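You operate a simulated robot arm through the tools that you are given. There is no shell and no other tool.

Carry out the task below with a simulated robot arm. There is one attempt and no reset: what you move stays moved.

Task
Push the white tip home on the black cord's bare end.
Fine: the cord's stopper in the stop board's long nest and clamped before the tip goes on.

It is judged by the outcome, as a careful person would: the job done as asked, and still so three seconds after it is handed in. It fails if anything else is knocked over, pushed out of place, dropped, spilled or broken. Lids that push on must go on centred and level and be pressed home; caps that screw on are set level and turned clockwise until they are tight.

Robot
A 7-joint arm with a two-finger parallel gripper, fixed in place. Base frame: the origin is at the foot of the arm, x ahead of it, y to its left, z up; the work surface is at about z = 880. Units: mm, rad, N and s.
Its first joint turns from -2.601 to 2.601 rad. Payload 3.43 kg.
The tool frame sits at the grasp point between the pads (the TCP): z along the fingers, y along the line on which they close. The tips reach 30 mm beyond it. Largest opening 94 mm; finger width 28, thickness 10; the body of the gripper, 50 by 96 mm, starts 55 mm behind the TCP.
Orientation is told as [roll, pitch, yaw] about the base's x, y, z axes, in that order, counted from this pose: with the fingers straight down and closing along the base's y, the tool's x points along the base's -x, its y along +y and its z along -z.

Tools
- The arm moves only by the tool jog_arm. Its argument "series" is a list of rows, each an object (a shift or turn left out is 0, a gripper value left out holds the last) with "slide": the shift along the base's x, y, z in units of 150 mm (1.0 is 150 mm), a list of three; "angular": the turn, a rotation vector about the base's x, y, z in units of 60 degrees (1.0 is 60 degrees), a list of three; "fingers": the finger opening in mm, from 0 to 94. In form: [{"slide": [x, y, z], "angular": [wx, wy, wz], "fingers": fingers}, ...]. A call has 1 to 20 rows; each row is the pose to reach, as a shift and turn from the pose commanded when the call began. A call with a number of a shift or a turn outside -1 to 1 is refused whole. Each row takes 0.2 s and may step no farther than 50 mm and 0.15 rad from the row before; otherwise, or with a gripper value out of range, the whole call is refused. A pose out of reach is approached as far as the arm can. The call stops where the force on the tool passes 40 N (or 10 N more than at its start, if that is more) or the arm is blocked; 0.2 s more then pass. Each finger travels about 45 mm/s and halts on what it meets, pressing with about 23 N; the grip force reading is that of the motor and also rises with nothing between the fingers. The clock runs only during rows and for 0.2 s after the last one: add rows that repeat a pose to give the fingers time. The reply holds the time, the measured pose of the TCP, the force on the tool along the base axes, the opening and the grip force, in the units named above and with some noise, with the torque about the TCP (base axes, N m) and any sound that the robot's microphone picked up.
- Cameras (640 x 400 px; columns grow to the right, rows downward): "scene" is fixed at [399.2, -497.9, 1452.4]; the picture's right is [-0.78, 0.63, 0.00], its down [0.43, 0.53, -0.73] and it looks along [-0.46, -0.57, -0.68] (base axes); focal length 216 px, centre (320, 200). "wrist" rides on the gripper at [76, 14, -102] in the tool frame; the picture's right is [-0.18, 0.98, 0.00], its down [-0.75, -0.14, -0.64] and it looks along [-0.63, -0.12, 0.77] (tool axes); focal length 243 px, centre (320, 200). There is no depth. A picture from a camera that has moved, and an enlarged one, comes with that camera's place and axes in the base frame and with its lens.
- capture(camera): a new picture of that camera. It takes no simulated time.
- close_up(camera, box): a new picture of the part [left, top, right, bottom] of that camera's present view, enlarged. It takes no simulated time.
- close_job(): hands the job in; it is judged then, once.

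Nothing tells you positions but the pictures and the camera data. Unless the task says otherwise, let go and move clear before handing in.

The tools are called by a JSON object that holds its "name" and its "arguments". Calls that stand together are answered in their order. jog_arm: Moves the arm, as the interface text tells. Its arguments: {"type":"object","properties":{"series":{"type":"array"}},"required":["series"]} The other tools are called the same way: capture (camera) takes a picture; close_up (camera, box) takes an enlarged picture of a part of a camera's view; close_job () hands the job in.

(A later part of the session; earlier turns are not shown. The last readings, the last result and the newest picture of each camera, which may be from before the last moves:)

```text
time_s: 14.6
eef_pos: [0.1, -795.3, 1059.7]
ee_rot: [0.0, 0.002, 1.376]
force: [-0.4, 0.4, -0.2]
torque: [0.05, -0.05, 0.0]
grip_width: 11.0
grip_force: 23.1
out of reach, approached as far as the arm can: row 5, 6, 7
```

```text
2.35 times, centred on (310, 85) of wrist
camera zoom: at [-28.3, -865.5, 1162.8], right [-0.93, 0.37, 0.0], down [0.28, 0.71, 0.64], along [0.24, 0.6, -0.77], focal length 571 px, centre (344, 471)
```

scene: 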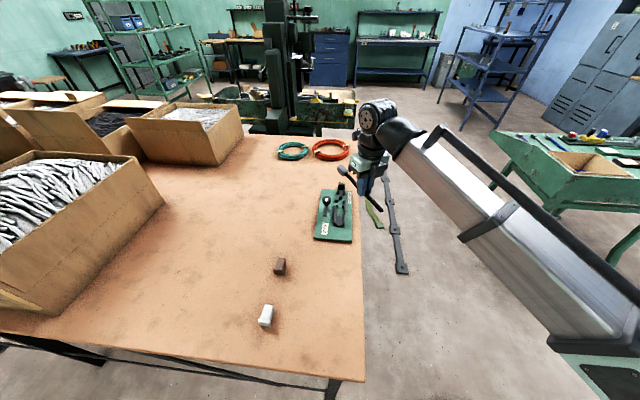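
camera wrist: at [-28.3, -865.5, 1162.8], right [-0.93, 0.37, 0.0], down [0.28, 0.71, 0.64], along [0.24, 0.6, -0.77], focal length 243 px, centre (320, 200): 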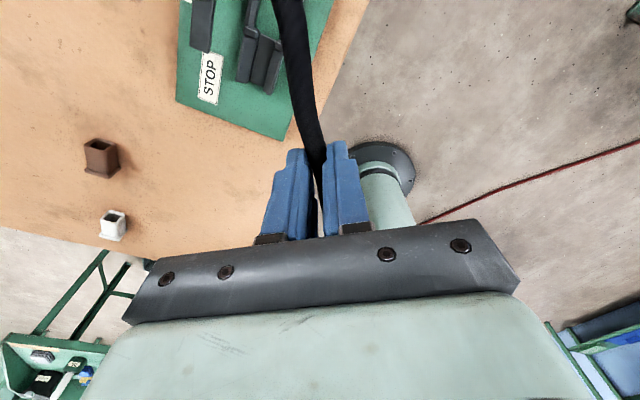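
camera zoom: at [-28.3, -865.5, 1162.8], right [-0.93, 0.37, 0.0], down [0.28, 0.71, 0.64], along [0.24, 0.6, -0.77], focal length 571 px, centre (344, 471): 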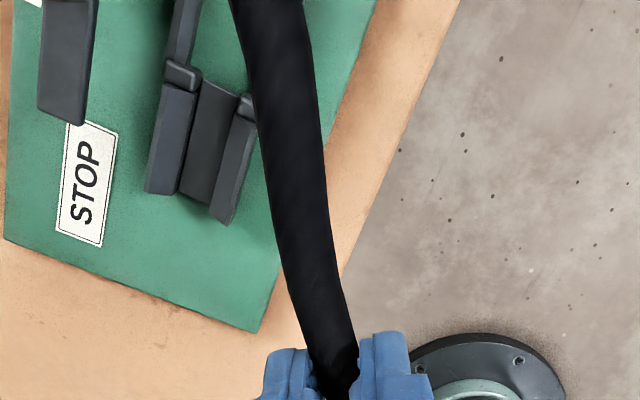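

I can see the stopper held straight behind the fingers. I'll take tighter zooms to measure its sideways offset precisely.

{"name": "close_up", "arguments": {"camera": "wrist", "box": [270, 0, 340, 44]}}

{"name": "close_up", "arguments": {"camera": "wrist", "box": [275, 100, 355, 170]}}

{"name": "close_up", "arguments": {"camera": "wrist", "box": [270, 40, 340, 110]}}

{"name": "close_up", "arguments": {"camera": "scene", "box": [340, 158, 380, 198]}}

{"name": "close_up", "arguments": {"camera": "scene", "box": [365, 185, 405, 220]}}

```text
9.09 times, centred on (305, 22) of wrist
camera zoom: at [-28.3, -865.5, 1162.8], right [-0.93, 0.37, 0.0], down [0.28, 0.71, 0.64], along [0.24, 0.6, -0.77], focal length 2206 px, centre (456, 1818)
```

zoom: 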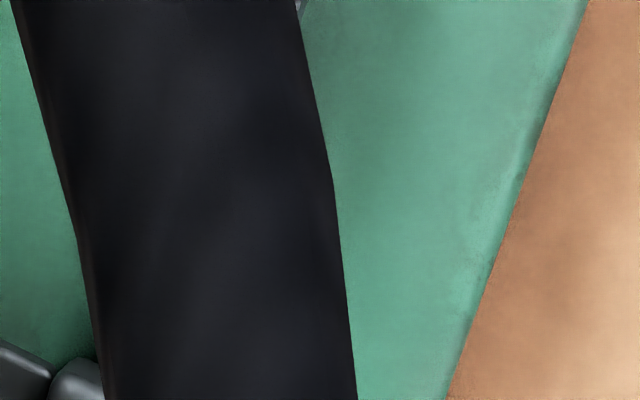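

```text
5.71 times, centred on (315, 135) of wrist
camera zoom: at [-28.3, -865.5, 1162.8], right [-0.93, 0.37, 0.0], down [0.28, 0.71, 0.64], along [0.24, 0.6, -0.77], focal length 1386 px, centre (349, 571)
```

zoom: 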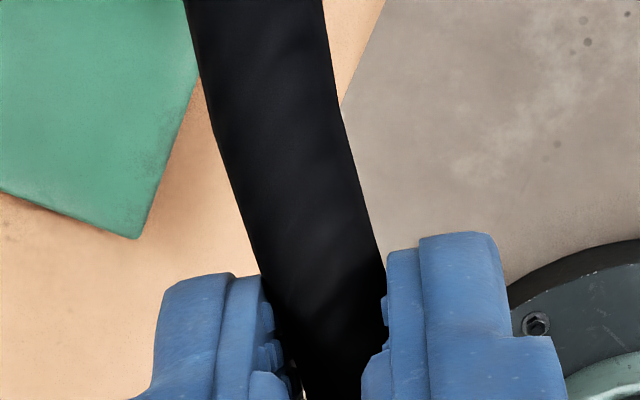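

```text
5.71 times, centred on (305, 75) of wrist
camera zoom: at [-28.3, -865.5, 1162.8], right [-0.93, 0.37, 0.0], down [0.28, 0.71, 0.64], along [0.24, 0.6, -0.77], focal length 1386 px, centre (406, 914)
```

zoom: 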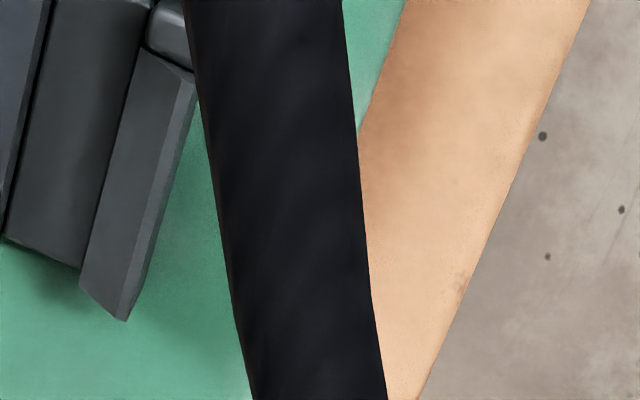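

```text
10.00 times, centred on (360, 178) of scene
camera zoom: at [399.2, -497.9, 1452.4], right [-0.78, 0.63, 0.0], down [0.43, 0.53, -0.73], along [-0.46, -0.57, -0.68], focal length 2159 px, centre (-80, 420)
```

zoom: 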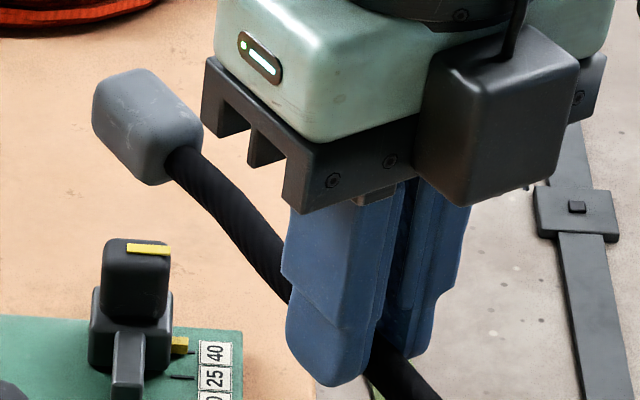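

```text
11.43 times, centred on (385, 202) of scene
camera zoom: at [399.2, -497.9, 1452.4], right [-0.78, 0.63, 0.0], down [0.43, 0.53, -0.73], along [-0.46, -0.57, -0.68], focal length 2467 px, centre (-423, 171)
```

zoom: 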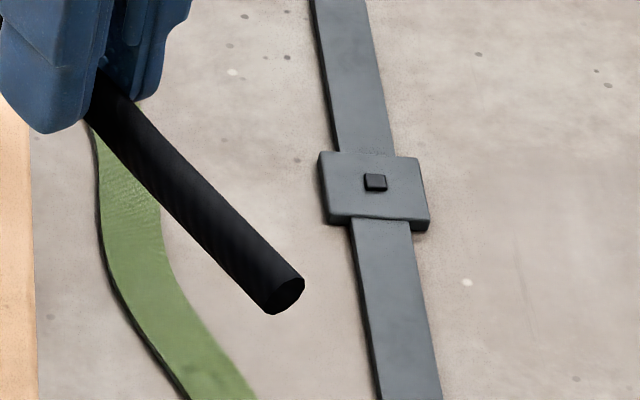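

The in-hand measurements suggest the cord was shifted a few mm when the fingers closed. I'll rotate back to 45° and measure the bare end from the scene camera to pin this down.

{"name": "jog_arm", "arguments": {"series": [{"angular": [0, 0, -0.125]}, {"angular": [0, 0, -0.25]}, {"angular": [0, 0, -0.375]}, {"angular": [0, 0, -0.5]}, {"angular": [0, 0, -0.5]}]}}

```text
time_s: 15.8
eef_pos: [0.9, -795.8, 1059.4]
ee_rot: [0.001, 0.0, 0.85]
force: [-1.0, 0.2, -0.4]
torque: [0.01, -0.01, 0.01]
grip_width: 10.8
grip_force: 22.9
```

{"name": "jog_arm", "arguments": {"series": [{"slide": [0.15, 0, 0], "angular": [0, 0, -0.0634]}, {"slide": [0.3, 0, 0], "angular": [0, 0, -0.0634]}, {"slide": [0.45, 0, 0], "angular": [0, 0, -0.0634]}, {"slide": [0.6, 0.005, 0], "angular": [0, 0, -0.0634]}, {"slide": [0.6, 0.005, 0], "angular": [0, 0, -0.0634]}, {"slide": [0.6, 0.005, 0], "angular": [0, 0, -0.0634]}]}}

{"name": "capture", "arguments": {"camera": "scene"}}

{"name": "close_up", "arguments": {"camera": "scene", "box": [310, 170, 370, 235]}}

```text
time_s: 17.2
eef_pos: [91.4, -793.7, 1058.7]
ee_rot: [0.0, 0.0, 0.787]
force: [0.4, 1.0, -0.8]
torque: [0.0, 0.0, 0.0]
grip_width: 11.0
grip_force: 22.8
```

```text
taken
```

scene: 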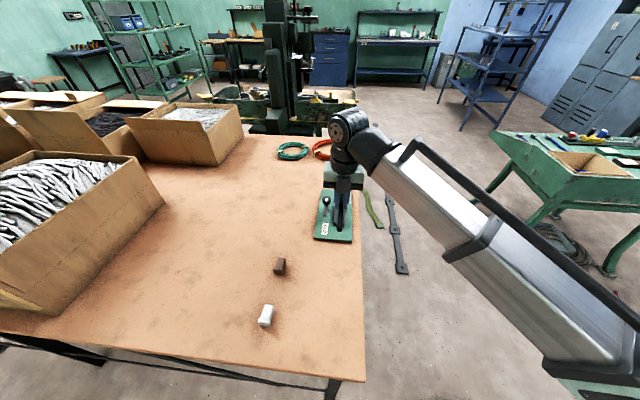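

```text
6.15 times, centred on (340, 202) of scene
camera zoom: at [399.2, -497.9, 1452.4], right [-0.78, 0.63, 0.0], down [0.43, 0.53, -0.73], along [-0.46, -0.57, -0.68], focal length 1329 px, centre (197, 185)
```

zoom: 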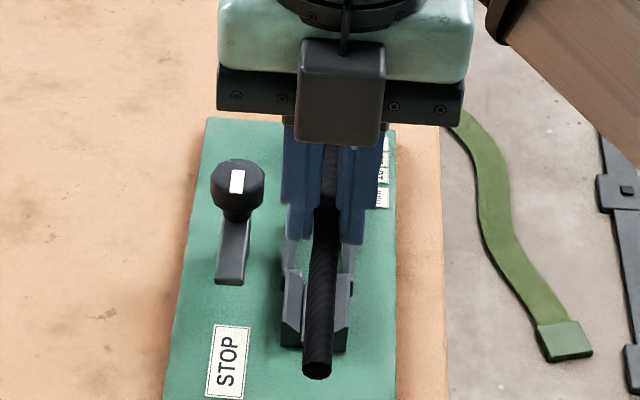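

At 45° the bare end is where I expect (about 83 mm ahead of the fingers, roughly 2 mm sideways shift). I'll move to the computed alignment and lower to about 945, still above the walls, then check the cord against the throat in the wrist view.

{"name": "jog_arm", "arguments": {"series": [{"slide": [0.008, 0.013, -0.2]}, {"slide": [0.008, 0.013, -0.4]}, {"slide": [0.008, 0.013, -0.6]}, {"slide": [0.008, 0.013, -0.73]}, {"slide": [0.008, 0.013, -0.73]}, {"slide": [0.008, 0.013, -0.73]}]}}

{"name": "capture", "arguments": {"camera": "wrist"}}

{"name": "close_up", "arguments": {"camera": "wrist", "box": [240, 0, 380, 90]}}

{"name": "close_up", "arguments": {"camera": "scene", "box": [310, 180, 370, 245]}}

```text
time_s: 18.6
eef_pos: [92.3, -792.6, 949.0]
ee_rot: [0.0, -0.001, 0.784]
force: [0.1, -0.4, -1.2]
torque: [-0.01, -0.05, 0.02]
grip_width: 10.9
grip_force: 22.8
```

```text
taken
camera wrist: at [27.9, -835.6, 1052.8], right [-0.56, 0.83, 0.0], down [0.63, 0.43, 0.64], along [0.53, 0.36, -0.77], focal length 243 px, centre (320, 200)
```

wrist: 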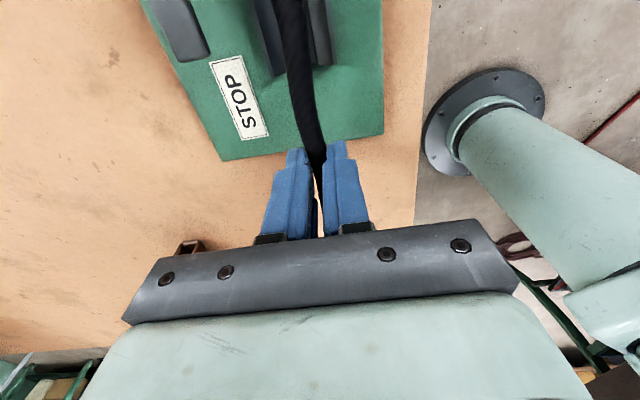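

```text
4.44 times, centred on (310, 45) of wrist
camera zoom: at [27.9, -835.6, 1052.8], right [-0.56, 0.83, 0.0], down [0.63, 0.43, 0.64], along [0.53, 0.36, -0.77], focal length 1078 px, centre (364, 889)
```

zoom: 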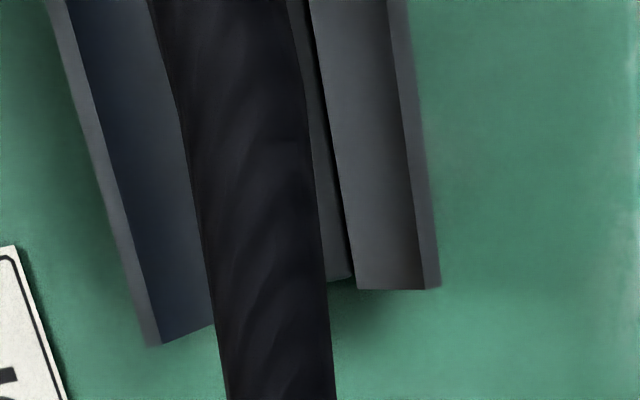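

```text
6.15 times, centred on (340, 212) of scene
camera zoom: at [399.2, -497.9, 1452.4], right [-0.78, 0.63, 0.0], down [0.43, 0.53, -0.73], along [-0.46, -0.57, -0.68], focal length 1329 px, centre (197, 123)
```

zoom: 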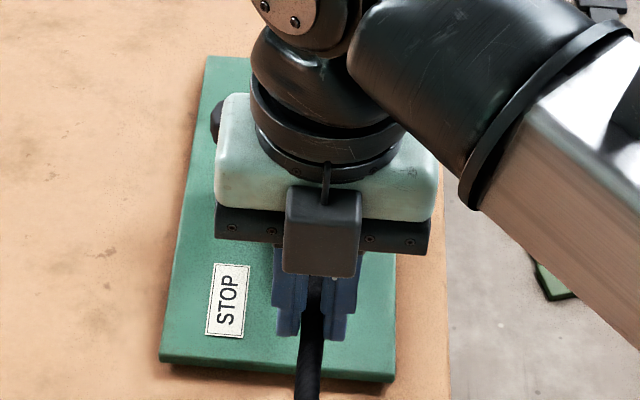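

The cord lines up with the throat to within about 1 mm. One more precise check of the bare end position along the cord before lowering.

{"name": "close_up", "arguments": {"camera": "scene", "box": [322, 225, 362, 260]}}

```text
11.43 times, centred on (342, 242) of scene
camera zoom: at [399.2, -497.9, 1452.4], right [-0.78, 0.63, 0.0], down [0.43, 0.53, -0.73], along [-0.46, -0.57, -0.68], focal length 2467 px, centre (69, -286)
```

zoom: 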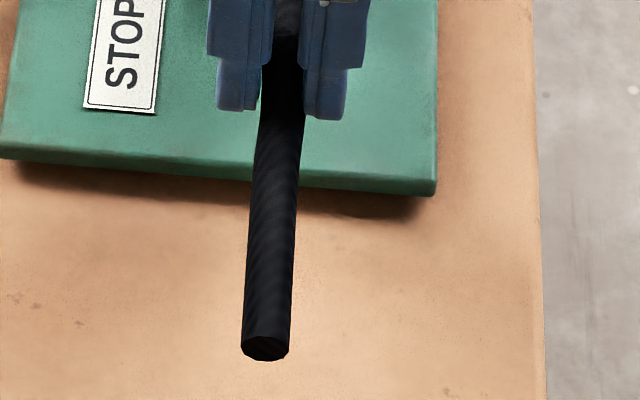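

Alignment along the cord is also good. Now I'll lower in small steps, watching force and torque for any sign that the stopper is riding on a post.

{"name": "jog_arm", "arguments": {"series": [{"slide": [0.0033, 0.0033, -0.04]}, {"slide": [0.0033, 0.0033, -0.08]}, {"slide": [0.0033, 0.0033, -0.08]}, {"slide": [0.0033, 0.0033, -0.08]}]}}

{"name": "jog_arm", "arguments": {"series": [{"slide": [0, 0, -0.013]}, {"slide": [0, 0, -0.026]}, {"slide": [0, 0, -0.026]}, {"slide": [0, 0, -0.026]}]}}

```text
time_s: 19.6
eef_pos: [92.7, -791.7, 938.2]
ee_rot: [-0.001, 0.001, 0.787]
force: [0.5, 1.2, -0.1]
torque: [0.01, -0.03, 0.0]
grip_width: 11.2
grip_force: 23.5
```

```text
time_s: 20.6
eef_pos: [92.5, -792.2, 933.2]
ee_rot: [0.0, 0.0, 0.785]
force: [-0.4, -0.3, -0.7]
torque: [0.01, -0.02, 0.01]
grip_width: 11.0
grip_force: 23.4
```

{"name": "jog_arm", "arguments": {"series": [{"slide": [0, 0, -0.01]}, {"slide": [0, 0, -0.02]}, {"slide": [0, 0, -0.02]}, {"slide": [0, 0, -0.02]}]}}

{"name": "capture", "arguments": {"camera": "wrist"}}

```text
time_s: 21.6
eef_pos: [92.9, -791.0, 931.3]
ee_rot: [0.0, 0.001, 0.785]
force: [0.9, -0.1, -0.4]
torque: [0.01, -0.01, -0.01]
grip_width: 11.2
grip_force: 23.2
```

```text
taken
camera wrist: at [28.6, -834.9, 1034.7], right [-0.56, 0.83, 0.0], down [0.63, 0.43, 0.64], along [0.53, 0.36, -0.77], focal length 243 px, centre (320, 200)
```

wrist: 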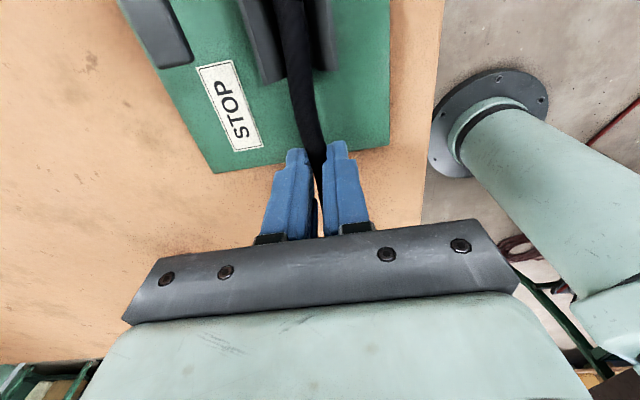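

No contact yet. Continuing down in small steps.

{"name": "jog_arm", "arguments": {"series": [{"slide": [0, 0, -0.01]}, {"slide": [0, 0, -0.02]}, {"slide": [0, 0, -0.02]}]}}

{"name": "jog_arm", "arguments": {"series": [{"slide": [0, 0, -0.01]}, {"slide": [0, 0, -0.02]}, {"slide": [0, 0, -0.02]}]}}

```text
time_s: 22.4
eef_pos: [91.3, -792.4, 927.7]
ee_rot: [0.001, 0.001, 0.786]
force: [-0.2, 0.6, -0.7]
torque: [0.01, -0.04, -0.03]
grip_width: 11.0
grip_force: 22.9
```

```text
time_s: 23.2
eef_pos: [93.1, -791.1, 926.2]
ee_rot: [0.0, 0.0, 0.786]
force: [-0.3, -0.2, 0.1]
torque: [-0.01, -0.01, 0.01]
grip_width: 11.1
grip_force: 23.3
```

{"name": "jog_arm", "arguments": {"series": [{"slide": [0, 0, -0.007]}, {"slide": [0, 0, -0.013]}, {"slide": [0, 0, -0.013]}]}}

{"name": "jog_arm", "arguments": {"series": [{"slide": [0, 0, -0.005]}, {"slide": [0, 0, -0.01]}, {"slide": [0, 0, -0.01]}]}}

```text
time_s: 24.0
eef_pos: [92.2, -790.9, 923.0]
ee_rot: [-0.001, 0.003, 0.787]
force: [0.0, -2.8, 15.2]
torque: [-0.62, 0.56, 0.1]
grip_width: 11.2
grip_force: 22.8
```

```text
time_s: 24.8
eef_pos: [92.6, -790.6, 922.0]
ee_rot: [0.001, 0.003, 0.786]
force: [-3.0, -4.7, 24.3]
torque: [-0.29, 0.4, 0.0]
grip_width: 10.9
grip_force: 22.8
```

Contact came at the expected height (TCP ≈ 923), with no sign of riding on posts: the stopper is on the nest floor and the fingertips are just touching the board. I'll ease up 1.5 mm, open the fingers, and rise to look.

{"name": "jog_arm", "arguments": {"series": [{"slide": [0, 0, 0.005]}, {"slide": [0, 0, 0.01]}, {"slide": [0, 0, 0.01]}]}}

{"name": "jog_arm", "arguments": {"series": [{"fingers": 20}, {"fingers": 36}, {"fingers": 36}, {"fingers": 36}]}}

```text
time_s: 25.6
eef_pos: [92.7, -791.0, 922.9]
ee_rot: [0.001, -0.002, 0.786]
force: [-2.1, -1.2, -1.2]
torque: [0.04, -0.06, -0.01]
grip_width: 11.2
grip_force: 22.9
```

```text
time_s: 26.6
eef_pos: [93.4, -791.3, 923.0]
ee_rot: [0.0, 0.0, 0.786]
force: [0.2, 0.0, 0.2]
torque: [0.01, 0.0, -0.02]
grip_width: 35.7
grip_force: 0.1
```

Released. Now I rise straight up and back to the inspection position over the nest.

{"name": "jog_arm", "arguments": {"series": [{"slide": [0, 0, 0.1]}, {"slide": [0, 0, 0.3]}, {"slide": [0, 0, 0.5]}, {"slide": [0, 0, 0.7]}, {"slide": [0, 0, 0.92]}, {"slide": [0, 0, 0.92]}]}}

{"name": "jog_arm", "arguments": {"series": [{"slide": [-0.2, -0.05, 0]}, {"slide": [-0.4, -0.1, 0]}, {"slide": [-0.6, -0.15, 0]}, {"slide": [-0.75, -0.25, 0]}, {"slide": [-0.75, -0.25, 0]}]}}

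{"name": "capture", "arguments": {"camera": "wrist"}}

{"name": "capture", "arguments": {"camera": "scene"}}

```text
time_s: 28.0
eef_pos: [91.5, -791.6, 1058.3]
ee_rot: [0.001, 0.001, 0.785]
force: [-0.5, 0.2, -0.4]
torque: [-0.02, 0.02, 0.01]
grip_width: 35.9
grip_force: 0.0
```

```text
time_s: 29.2
eef_pos: [-20.3, -828.6, 1060.3]
ee_rot: [0.001, -0.001, 0.785]
force: [-0.1, -0.4, 0.5]
torque: [0.01, 0.03, 0.0]
grip_width: 36.2
grip_force: 0.1
```

```text
taken
camera wrist: at [-84.4, -871.7, 1162.9], right [-0.56, 0.83, 0.0], down [0.63, 0.43, 0.64], along [0.53, 0.36, -0.77], focal length 243 px, centre (320, 200)
```

wrist: 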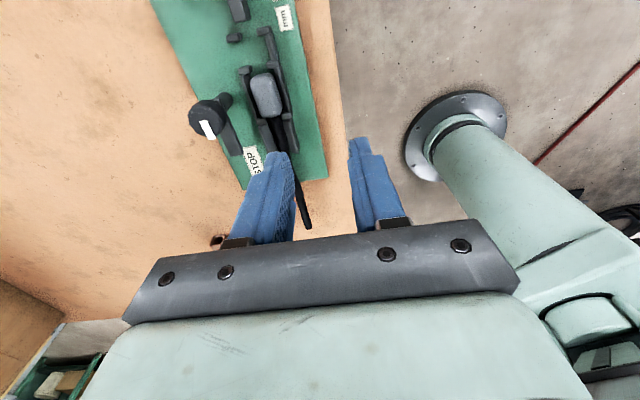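

```text
taken
```

scene: 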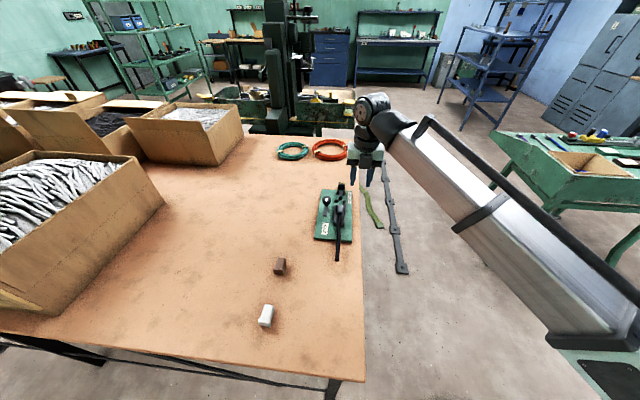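

{"name": "close_up", "arguments": {"camera": "wrist", "box": [215, 30, 315, 160]}}

{"name": "close_up", "arguments": {"camera": "wrist", "box": [230, 55, 300, 125]}}

{"name": "close_up", "arguments": {"camera": "scene", "box": [318, 180, 362, 220]}}

{"name": "close_up", "arguments": {"camera": "scene", "box": [318, 205, 362, 265]}}

```text
3.08 times, centred on (265, 95) of wrist
camera zoom: at [-84.4, -871.7, 1162.9], right [-0.56, 0.83, 0.0], down [0.63, 0.43, 0.64], along [0.53, 0.36, -0.77], focal length 746 px, centre (489, 523)
```

zoom: 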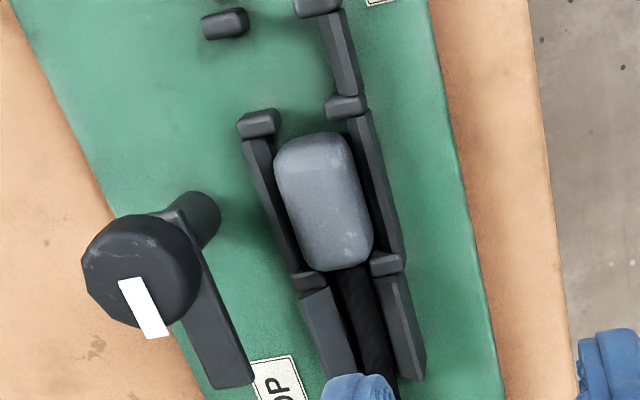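

```text
5.71 times, centred on (265, 90) of wrist
camera zoom: at [-84.4, -871.7, 1162.9], right [-0.56, 0.83, 0.0], down [0.63, 0.43, 0.64], along [0.53, 0.36, -0.77], focal length 1386 px, centre (634, 829)
```

zoom: 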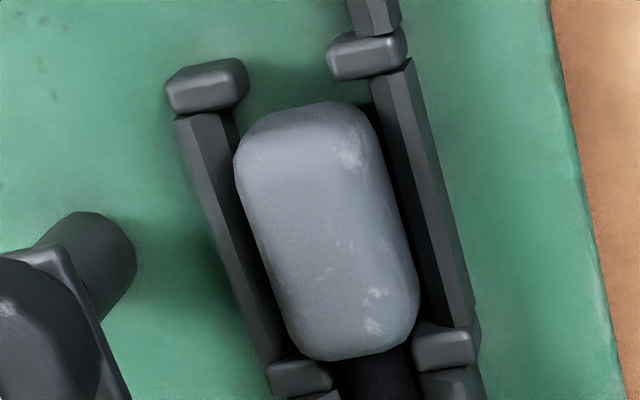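

```text
10.00 times, centred on (340, 200) of scene
camera zoom: at [399.2, -497.9, 1452.4], right [-0.78, 0.63, 0.0], down [0.43, 0.53, -0.73], along [-0.46, -0.57, -0.68], focal length 2159 px, centre (120, 200)
```

zoom: 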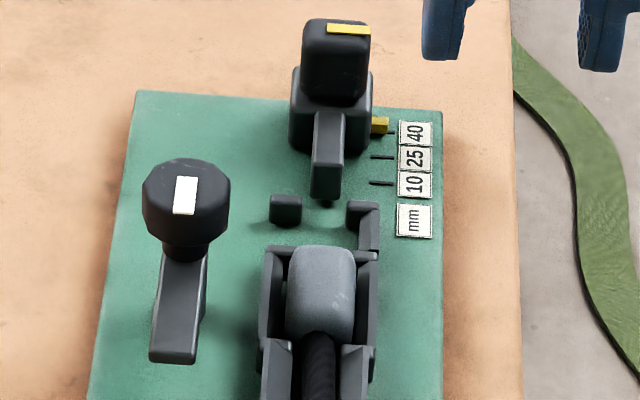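

```text
6.67 times, centred on (340, 235) of scene
camera zoom: at [399.2, -497.9, 1452.4], right [-0.78, 0.63, 0.0], down [0.43, 0.53, -0.73], along [-0.46, -0.57, -0.68], focal length 1439 px, centre (187, -33)
```

zoom: 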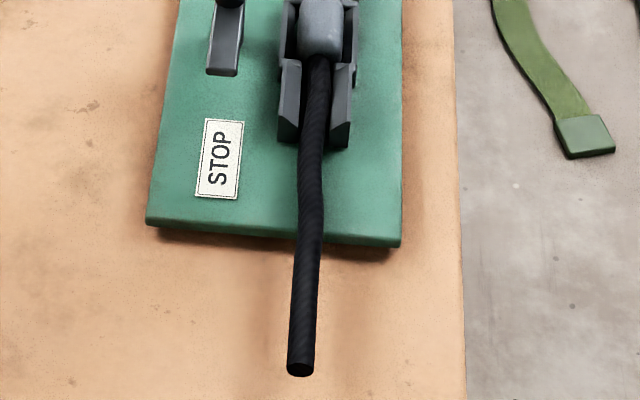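

The stopper sits squarely in the long nest and the cord lies in the throat. Next is the clamp: I'll turn the wrist to -45°, so that a 90° counter-clockwise turn of the knob can swing the bar over the stopper, and hover above the knob.

{"name": "jog_arm", "arguments": {"series": [{"slide": [0.05, -0.07, 0], "angular": [0, 0, -0.125], "fingers": 70}, {"slide": [0.1, -0.14, 0], "angular": [0, 0, -0.25], "fingers": 70}, {"slide": [0.15, -0.21, 0], "angular": [0, 0, -0.375], "fingers": 70}, {"slide": [0.2, -0.28, 0], "angular": [0, 0, -0.5], "fingers": 70}, {"slide": [0.25, -0.35, 0], "angular": [0, 0, -0.625], "fingers": 70}, {"slide": [0.3, -0.42, 0], "angular": [0, 0, -0.75], "fingers": 70}, {"slide": [0.35, -0.49, 0], "angular": [0, 0, -0.875], "fingers": 70}, {"slide": [0.409, -0.533, 0], "angular": [0, 0, -1.0], "fingers": 70}, {"slide": [0.409, -0.533, 0], "angular": [0, 0, -1.0], "fingers": 70}]}}

{"name": "jog_arm", "arguments": {"series": [{"angular": [0, 0, -0.125]}, {"angular": [0, 0, -0.25]}, {"angular": [0, 0, -0.375]}, {"angular": [0, 0, -0.5]}, {"angular": [0, 0, -0.5]}]}}

{"name": "capture", "arguments": {"camera": "wrist"}}

{"name": "capture", "arguments": {"camera": "scene"}}

```text
time_s: 31.2
eef_pos: [41.0, -909.0, 1060.7]
ee_rot: [0.0, 0.0, -0.263]
force: [0.2, 0.5, 0.9]
torque: [0.03, 0.02, -0.01]
grip_width: 69.9
grip_force: 0.1
```

```text
time_s: 32.4
eef_pos: [41.6, -909.9, 1060.3]
ee_rot: [0.001, 0.0, -0.787]
force: [0.4, -0.4, 0.1]
torque: [0.01, 0.0, 0.0]
grip_width: 70.0
grip_force: 0.0
```

```text
taken
camera wrist: at [-2.4, -844.3, 1164.0], right [0.83, 0.56, 0.0], down [0.43, -0.63, 0.64], along [0.36, -0.53, -0.77], focal length 243 px, centre (320, 200)
```

wrist: 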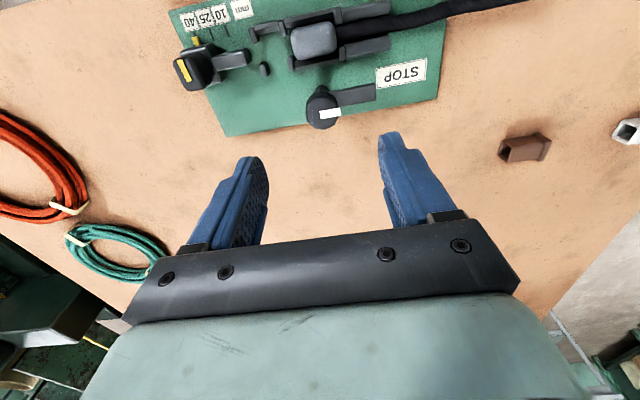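

```text
taken
```

scene: 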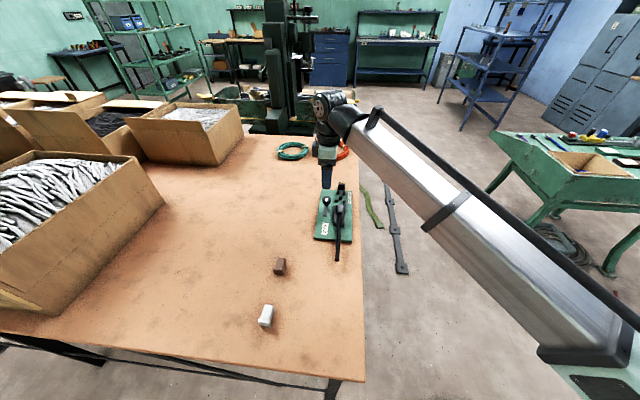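

I'm above the knob with the fingers set to close along the board's length. I'll zoom in to refine the knob position.

{"name": "close_up", "arguments": {"camera": "wrist", "box": [230, 0, 430, 140]}}

{"name": "close_up", "arguments": {"camera": "wrist", "box": [290, 70, 390, 140]}}

{"name": "close_up", "arguments": {"camera": "scene", "box": [300, 150, 370, 230]}}

{"name": "close_up", "arguments": {"camera": "wrist", "box": [490, 100, 640, 180]}}

```text
2.86 times, centred on (330, 70) of wrist
camera zoom: at [-2.4, -844.3, 1164.0], right [0.83, 0.56, 0.0], down [0.43, -0.63, 0.64], along [0.36, -0.53, -0.77], focal length 693 px, centre (291, 571)
```

zoom: 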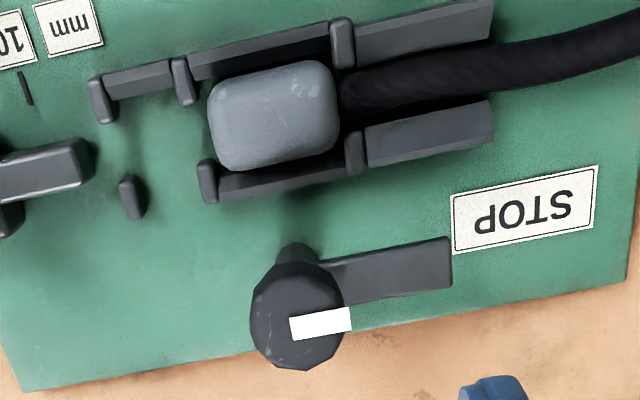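

```text
5.71 times, centred on (340, 105) of wrist
camera zoom: at [-2.4, -844.3, 1164.0], right [0.83, 0.56, 0.0], down [0.43, -0.63, 0.64], along [0.36, -0.53, -0.77], focal length 1386 px, centre (206, 743)
```

zoom: 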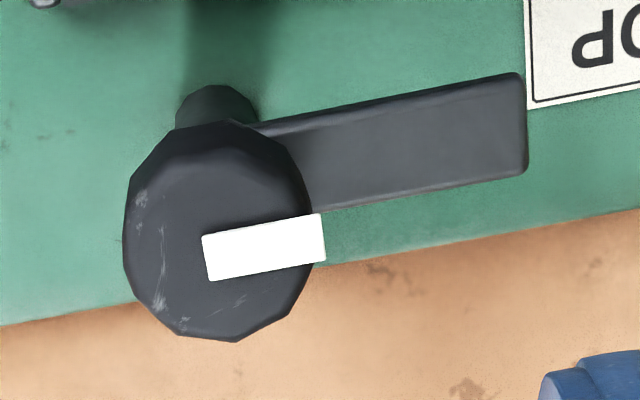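

```text
5.00 times, centred on (335, 190) of scene
camera zoom: at [399.2, -497.9, 1452.4], right [-0.78, 0.63, 0.0], down [0.43, 0.53, -0.73], along [-0.46, -0.57, -0.68], focal length 1080 px, centre (245, 250)
```

zoom: 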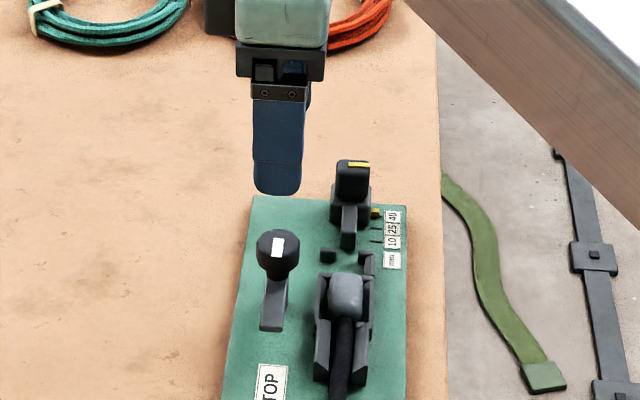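

```text
4.27 times, centred on (565, 140) of wrist
camera zoom: at [-2.4, -844.3, 1164.0], right [0.83, 0.56, 0.0], down [0.43, -0.63, 0.64], along [0.36, -0.53, -0.77], focal length 1035 px, centre (-725, 456)
```

zoom: 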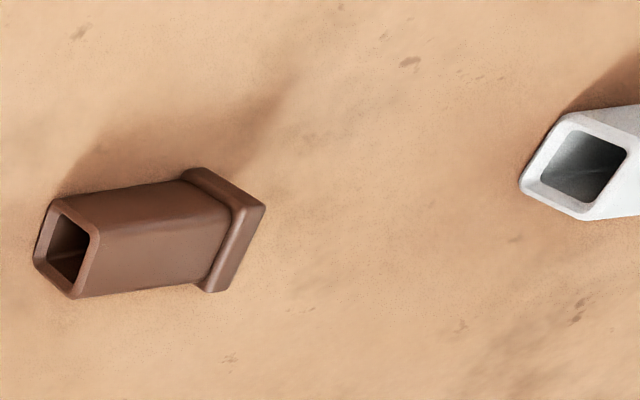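

The knob centre is near (43.3, -907.3). I'll centre over it and descend to just above its top for a final alignment check.

{"name": "jog_arm", "arguments": {"series": [{"slide": [0.018, 0.007, -0.15]}, {"slide": [0.018, 0.007, -0.3]}, {"slide": [0.018, 0.007, -0.45]}, {"slide": [0.018, 0.007, -0.48]}, {"slide": [0.018, 0.007, -0.48]}, {"slide": [0.018, 0.007, -0.48]}]}}

{"name": "capture", "arguments": {"camera": "wrist"}}

{"name": "close_up", "arguments": {"camera": "wrist", "box": [220, 60, 440, 240]}}

{"name": "close_up", "arguments": {"camera": "scene", "box": [300, 150, 370, 230]}}

```text
time_s: 33.8
eef_pos: [43.9, -907.8, 989.5]
ee_rot: [-0.001, 0.002, -0.787]
force: [-0.1, -1.0, 0.4]
torque: [-0.02, -0.01, 0.0]
grip_width: 69.9
grip_force: 0.1
```

```text
taken
camera wrist: at [0.2, -843.2, 1093.1], right [0.83, 0.56, 0.0], down [0.43, -0.63, 0.64], along [0.36, -0.53, -0.77], focal length 243 px, centre (320, 200)
```

wrist: 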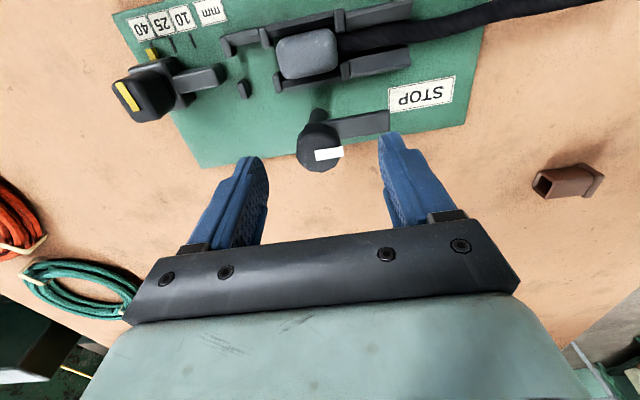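

```text
2.22 times, centred on (330, 150) of wrist
camera zoom: at [0.2, -843.2, 1093.1], right [0.83, 0.56, 0.0], down [0.43, -0.63, 0.64], along [0.36, -0.53, -0.77], focal length 539 px, centre (298, 311)
```

zoom: 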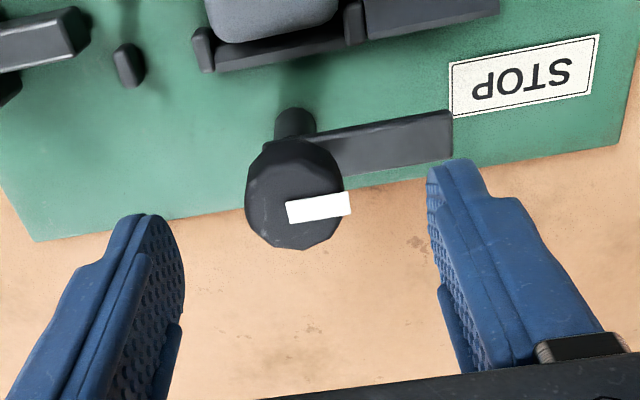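

```text
5.00 times, centred on (335, 190) of scene
camera zoom: at [399.2, -497.9, 1452.4], right [-0.78, 0.63, 0.0], down [0.43, 0.53, -0.73], along [-0.46, -0.57, -0.68], focal length 1080 px, centre (245, 250)
```

zoom: 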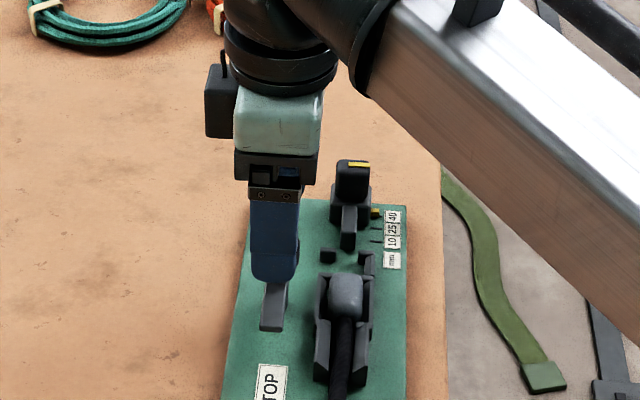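

The knob is centred between the fingers to within about half a millimetre. Descending around it and closing.

{"name": "jog_arm", "arguments": {"series": [{"slide": [0.001, -0.004, -0.08]}, {"slide": [0.001, -0.004, -0.16]}, {"slide": [0.001, -0.004, -0.205]}, {"slide": [0.001, -0.004, -0.205]}]}}

{"name": "jog_arm", "arguments": {"series": [{"fingers": 55}, {"fingers": 42}, {"fingers": 30}, {"fingers": 20}, {"fingers": 20}]}}

{"name": "capture", "arguments": {"camera": "wrist"}}

```text
time_s: 34.8
eef_pos: [44.0, -909.3, 959.1]
ee_rot: [0.0, -0.002, -0.785]
force: [1.1, -0.5, 0.5]
torque: [-0.02, 0.0, 0.0]
grip_width: 70.0
grip_force: 0.0
```

```text
time_s: 36.0
eef_pos: [44.3, -909.5, 958.7]
ee_rot: [0.0, 0.001, -0.785]
force: [-2.9, -2.7, -0.6]
torque: [-0.09, 0.05, -0.01]
grip_width: 29.7
grip_force: 22.8
```

```text
taken
camera wrist: at [-0.1, -844.2, 1061.6], right [0.83, 0.56, 0.0], down [0.43, -0.63, 0.64], along [0.36, -0.53, -0.77], focal length 243 px, centre (320, 200)
```

wrist: 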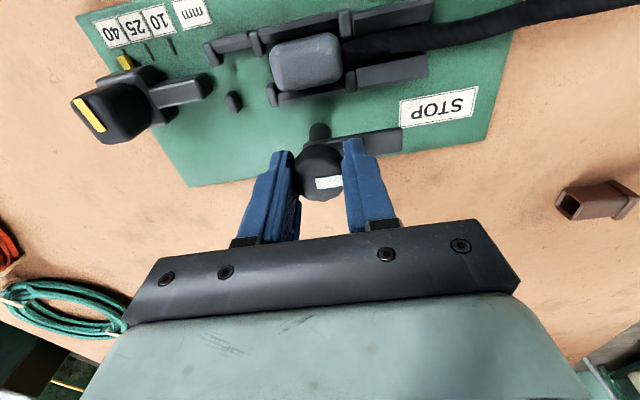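

The knob is gripped (29.7 mm) with little side force. I'll turn it counter-clockwise a small amount first and see how it responds.

{"name": "jog_arm", "arguments": {"series": [{"angular": [0, 0, 0.08]}, {"angular": [0, 0, 0.16]}, {"angular": [0, 0, 0.25]}, {"angular": [0, 0, 0.25]}]}}

{"name": "capture", "arguments": {"camera": "wrist"}}

{"name": "close_up", "arguments": {"camera": "scene", "box": [300, 160, 370, 240]}}

```text
time_s: 37.0
eef_pos: [43.9, -909.4, 957.6]
ee_rot: [-0.002, 0.0, -0.522]
force: [-4.6, -7.0, 5.5]
torque: [-0.1, 0.2, 0.0]
grip_width: 29.5
grip_force: 23.3
```

```text
taken
camera wrist: at [-15.1, -857.5, 1061.6], right [0.65, 0.76, 0.0], down [0.58, -0.5, 0.64], along [0.49, -0.42, -0.77], focal length 243 px, centre (320, 200)
```

wrist: 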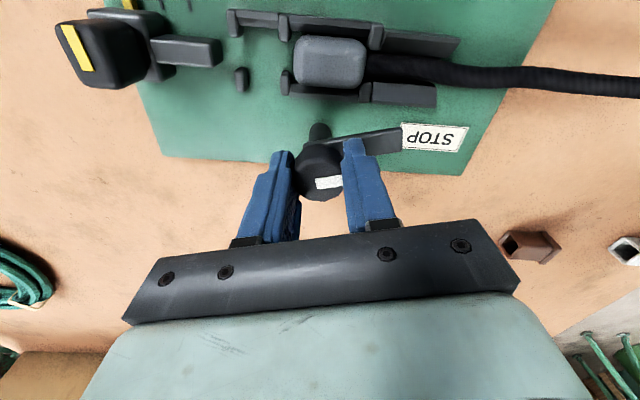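

```text
5.00 times, centred on (335, 200) of scene
camera zoom: at [399.2, -497.9, 1452.4], right [-0.78, 0.63, 0.0], down [0.43, 0.53, -0.73], along [-0.46, -0.57, -0.68], focal length 1080 px, centre (245, 200)
```

zoom: 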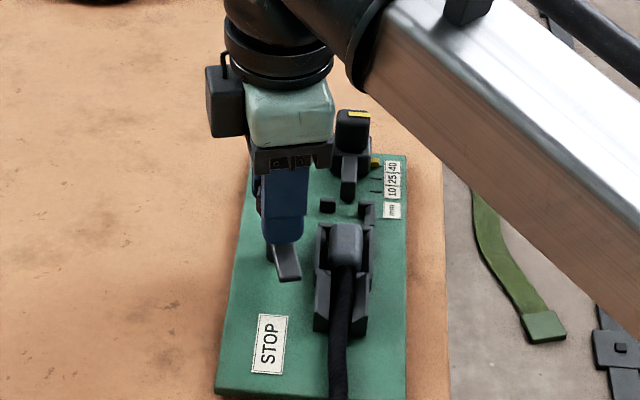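

The bar swings with the knob and there is very little resisting torque. I'll continue turning in small portions, nudging slightly to relieve the side force.

{"name": "jog_arm", "arguments": {"series": [{"slide": [-0.002, -0.003, 0.002], "angular": [0, 0, 0.08]}, {"slide": [-0.002, -0.003, 0.004], "angular": [0, 0, 0.16]}, {"slide": [-0.002, -0.003, 0.004], "angular": [0, 0, 0.25]}, {"slide": [-0.002, -0.003, 0.004], "angular": [0, 0, 0.25]}]}}

{"name": "close_up", "arguments": {"camera": "scene", "box": [315, 190, 365, 230]}}

{"name": "capture", "arguments": {"camera": "wrist"}}

```text
time_s: 38.0
eef_pos: [44.4, -908.6, 957.9]
ee_rot: [0.0, 0.0, -0.259]
force: [-1.5, -3.6, 1.3]
torque: [-0.09, -0.01, 0.02]
grip_width: 29.6
grip_force: 22.7
```

```text
10.00 times, centred on (340, 210) of scene
camera zoom: at [399.2, -497.9, 1452.4], right [-0.78, 0.63, 0.0], down [0.43, 0.53, -0.73], along [-0.46, -0.57, -0.68], focal length 2159 px, centre (120, 100)
```

zoom: 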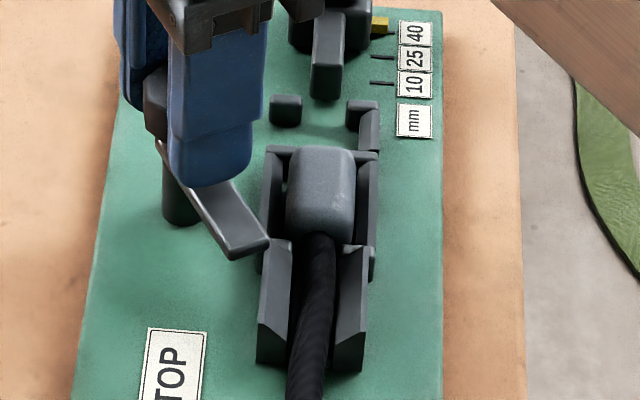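

```text
taken
camera wrist: at [-26.2, -874.5, 1061.6], right [0.43, 0.9, 0.0], down [0.69, -0.33, 0.64], along [0.58, -0.28, -0.77], focal length 243 px, centre (320, 200)
```

wrist: 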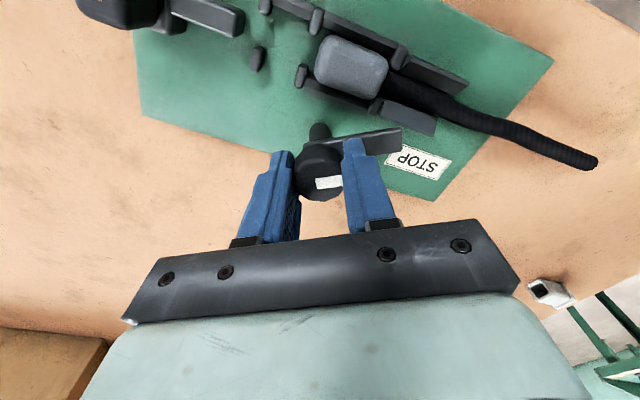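

The bar is about to cross the nest wall. Continuing in small portions with force checks.

{"name": "jog_arm", "arguments": {"series": [{"slide": [-0.001, -0.001, 0], "angular": [0, 0, 0.08]}, {"slide": [-0.001, -0.002, 0], "angular": [0, 0, 0.16]}, {"slide": [-0.001, -0.002, 0], "angular": [0, 0, 0.25]}, {"slide": [-0.001, -0.002, 0], "angular": [0, 0, 0.25]}]}}

{"name": "close_up", "arguments": {"camera": "scene", "box": [315, 190, 365, 230]}}

```text
time_s: 39.0
eef_pos: [44.2, -909.9, 957.9]
ee_rot: [0.002, -0.001, 0.002]
force: [1.2, 3.8, 0.2]
torque: [0.06, -0.08, 0.0]
grip_width: 29.3
grip_force: 23.4
```

```text
10.00 times, centred on (340, 210) of scene
camera zoom: at [399.2, -497.9, 1452.4], right [-0.78, 0.63, 0.0], down [0.43, 0.53, -0.73], along [-0.46, -0.57, -0.68], focal length 2159 px, centre (120, 100)
```

zoom: 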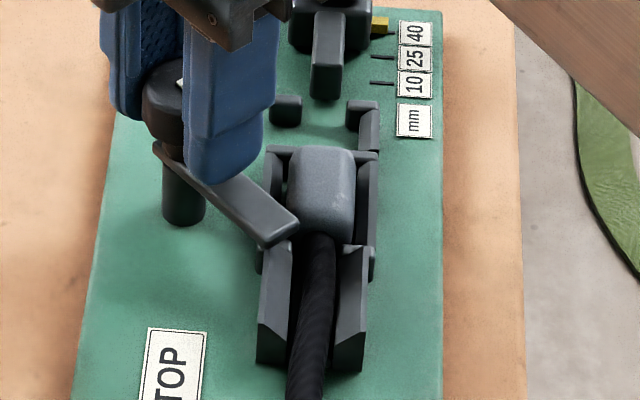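

{"name": "jog_arm", "arguments": {"series": [{"angular": [0, 0, 0.06]}, {"angular": [0, 0, 0.12]}, {"angular": [0, 0, 0.18]}, {"angular": [0, 0, 0.18]}]}}

{"name": "close_up", "arguments": {"camera": "scene", "box": [315, 190, 365, 230]}}

{"name": "capture", "arguments": {"camera": "wrist"}}

```text
time_s: 40.0
eef_pos: [43.8, -908.3, 958.9]
ee_rot: [-0.001, -0.001, 0.188]
force: [-0.5, 2.6, -0.1]
torque: [0.17, -0.1, -0.01]
grip_width: 29.6
grip_force: 22.8
```

```text
10.00 times, centred on (340, 210) of scene
camera zoom: at [399.2, -497.9, 1452.4], right [-0.78, 0.63, 0.0], down [0.43, 0.53, -0.73], along [-0.46, -0.57, -0.68], focal length 2159 px, centre (120, 100)
```

zoom: 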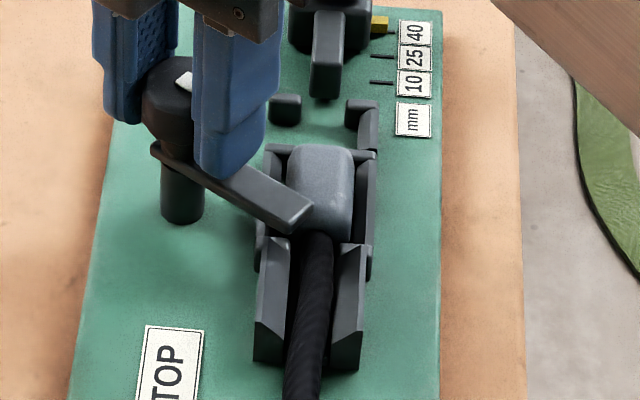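

```text
taken
camera wrist: at [-33.8, -909.1, 1061.8], right [0.0, 1.0, 0.0], down [0.77, 0.0, 0.64], along [0.64, 0.0, -0.77], focal length 243 px, centre (320, 200)
```

wrist: 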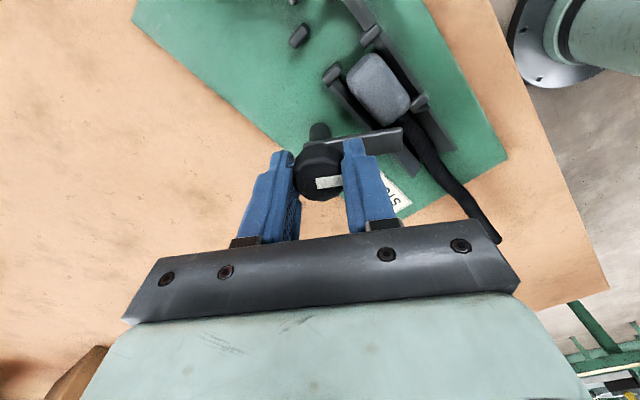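

The bar is now starting over the stopper. I noticed the board's near end may have shifted very slightly, so I'll compare with an identical crop to the earlier one.

{"name": "close_up", "arguments": {"camera": "scene", "box": [318, 205, 362, 265]}}

{"name": "close_up", "arguments": {"camera": "scene", "box": [318, 180, 362, 220]}}

{"name": "close_up", "arguments": {"camera": "wrist", "box": [270, 40, 430, 210]}}

```text
6.67 times, centred on (340, 235) of scene
camera zoom: at [399.2, -497.9, 1452.4], right [-0.78, 0.63, 0.0], down [0.43, 0.53, -0.73], along [-0.46, -0.57, -0.68], focal length 1439 px, centre (187, -33)
```

zoom: 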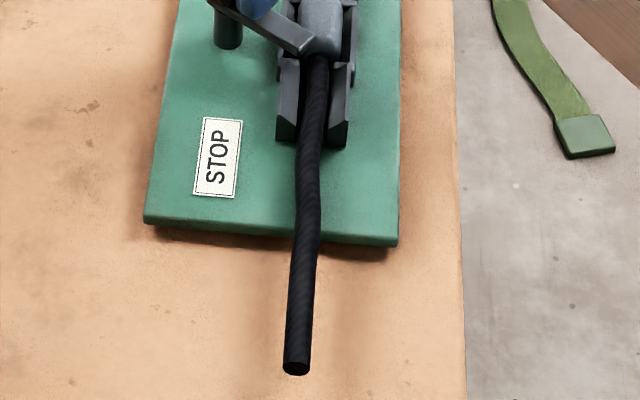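

```text
10.00 times, centred on (340, 200) of scene
camera zoom: at [399.2, -497.9, 1452.4], right [-0.78, 0.63, 0.0], down [0.43, 0.53, -0.73], along [-0.46, -0.57, -0.68], focal length 2159 px, centre (120, 200)
```

zoom: 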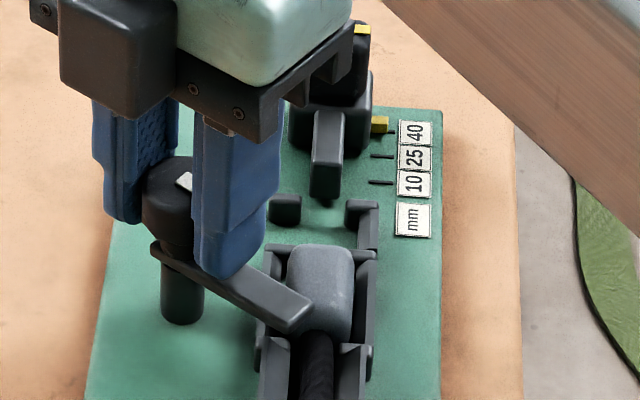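

```text
2.35 times, centred on (350, 125) of wrist
camera zoom: at [-33.8, -909.1, 1061.8], right [0.0, 1.0, 0.0], down [0.77, 0.0, 0.64], along [0.64, 0.0, -0.77], focal length 571 px, centre (249, 376)
```

zoom: 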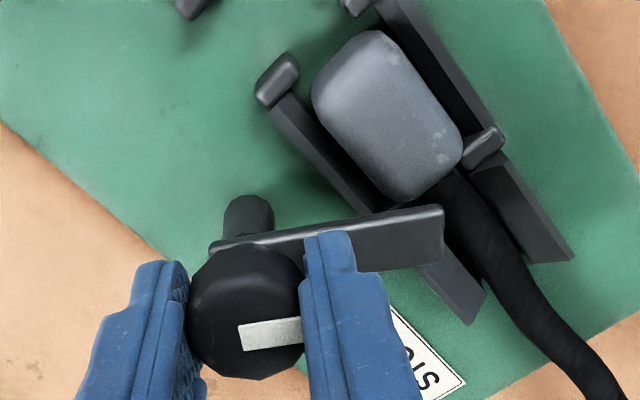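

The board's near end has moved only about 1 mm; I'll keep the side forces low. The bar is at the front-left of the stopper and passing above it, so I'll continue turning in small portions.

{"name": "jog_arm", "arguments": {"series": [{"slide": [0, 0.002, 0], "angular": [0, 0, 0.06]}, {"slide": [0, 0.002, 0], "angular": [0, 0, 0.12]}, {"slide": [0, 0.002, 0], "angular": [0, 0, 0.18]}, {"slide": [0, 0.002, 0], "angular": [0, 0, 0.18]}]}}

{"name": "close_up", "arguments": {"camera": "scene", "box": [318, 205, 362, 265]}}

{"name": "close_up", "arguments": {"camera": "scene", "box": [318, 180, 362, 220]}}

```text
time_s: 41.0
eef_pos: [43.7, -909.2, 958.1]
ee_rot: [-0.001, 0.0, 0.377]
force: [-3.3, -1.7, 0.5]
torque: [0.01, -0.02, -0.02]
grip_width: 29.4
grip_force: 22.7
```

```text
6.67 times, centred on (340, 235) of scene
camera zoom: at [399.2, -497.9, 1452.4], right [-0.78, 0.63, 0.0], down [0.43, 0.53, -0.73], along [-0.46, -0.57, -0.68], focal length 1439 px, centre (187, -33)
```

zoom: 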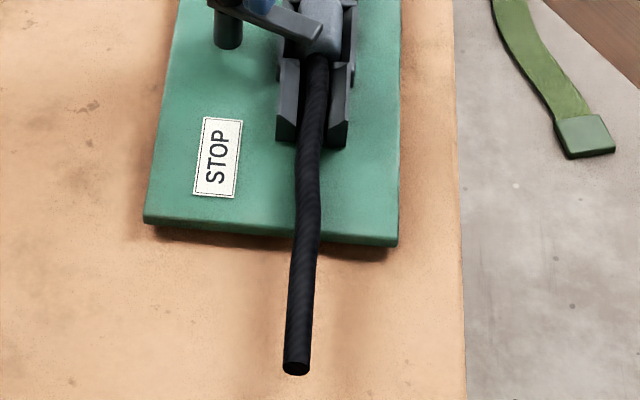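

```text
10.00 times, centred on (340, 200) of scene
camera zoom: at [399.2, -497.9, 1452.4], right [-0.78, 0.63, 0.0], down [0.43, 0.53, -0.73], along [-0.46, -0.57, -0.68], focal length 2159 px, centre (120, 200)
```

zoom: 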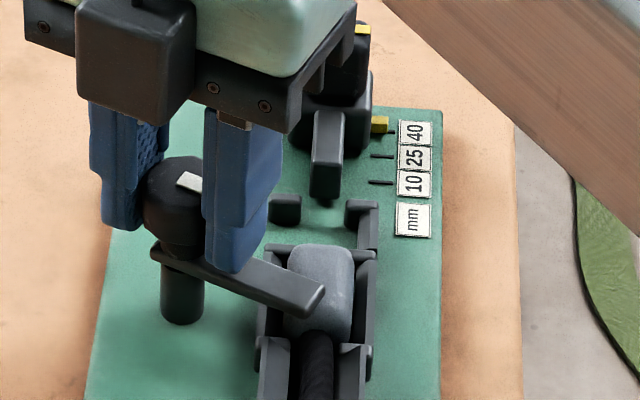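

The board did not move this time, and the bar is sweeping over the stopper. Two more portions to reach 90°.

{"name": "jog_arm", "arguments": {"series": [{"slide": [-0.001, -0.001, 0], "angular": [0, 0, 0.06]}, {"slide": [-0.002, -0.001, 0], "angular": [0, 0, 0.12]}, {"slide": [-0.002, -0.001, 0], "angular": [0, 0, 0.2]}, {"slide": [-0.002, -0.001, 0], "angular": [0, 0, 0.2]}]}}

{"name": "close_up", "arguments": {"camera": "scene", "box": [318, 180, 362, 220]}}

{"name": "capture", "arguments": {"camera": "wrist"}}

```text
time_s: 42.0
eef_pos: [43.5, -909.3, 959.1]
ee_rot: [-0.001, 0.001, 0.586]
force: [-4.2, -3.1, -0.4]
torque: [-0.1, 0.16, -0.03]
grip_width: 29.5
grip_force: 22.9
```

```text
10.00 times, centred on (340, 200) of scene
camera zoom: at [399.2, -497.9, 1452.4], right [-0.78, 0.63, 0.0], down [0.43, 0.53, -0.73], along [-0.46, -0.57, -0.68], focal length 2159 px, centre (120, 200)
```

zoom: 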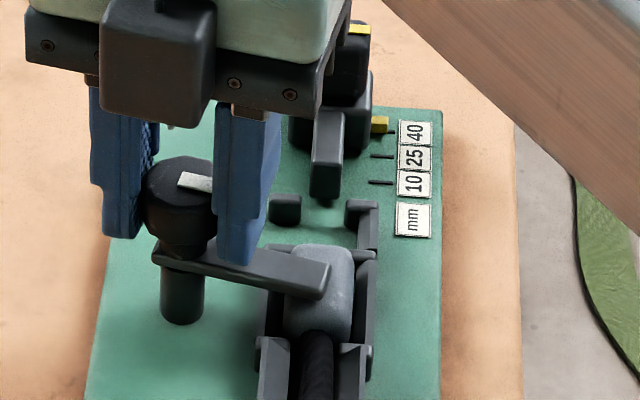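

```text
taken
camera wrist: at [-27.7, -938.8, 1061.9], right [-0.39, 0.92, 0.0], down [0.71, 0.3, 0.64], along [0.59, 0.25, -0.77], focal length 243 px, centre (320, 200)
```

wrist: 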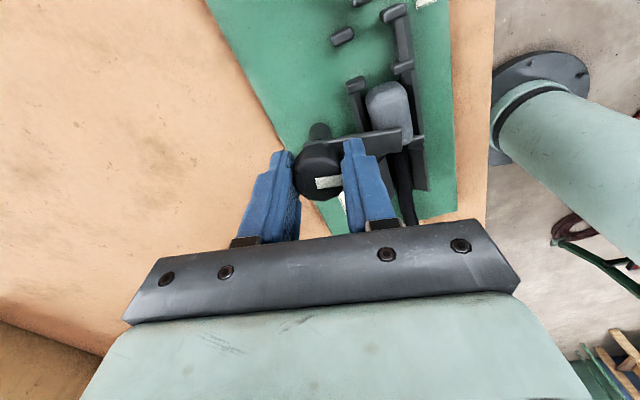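

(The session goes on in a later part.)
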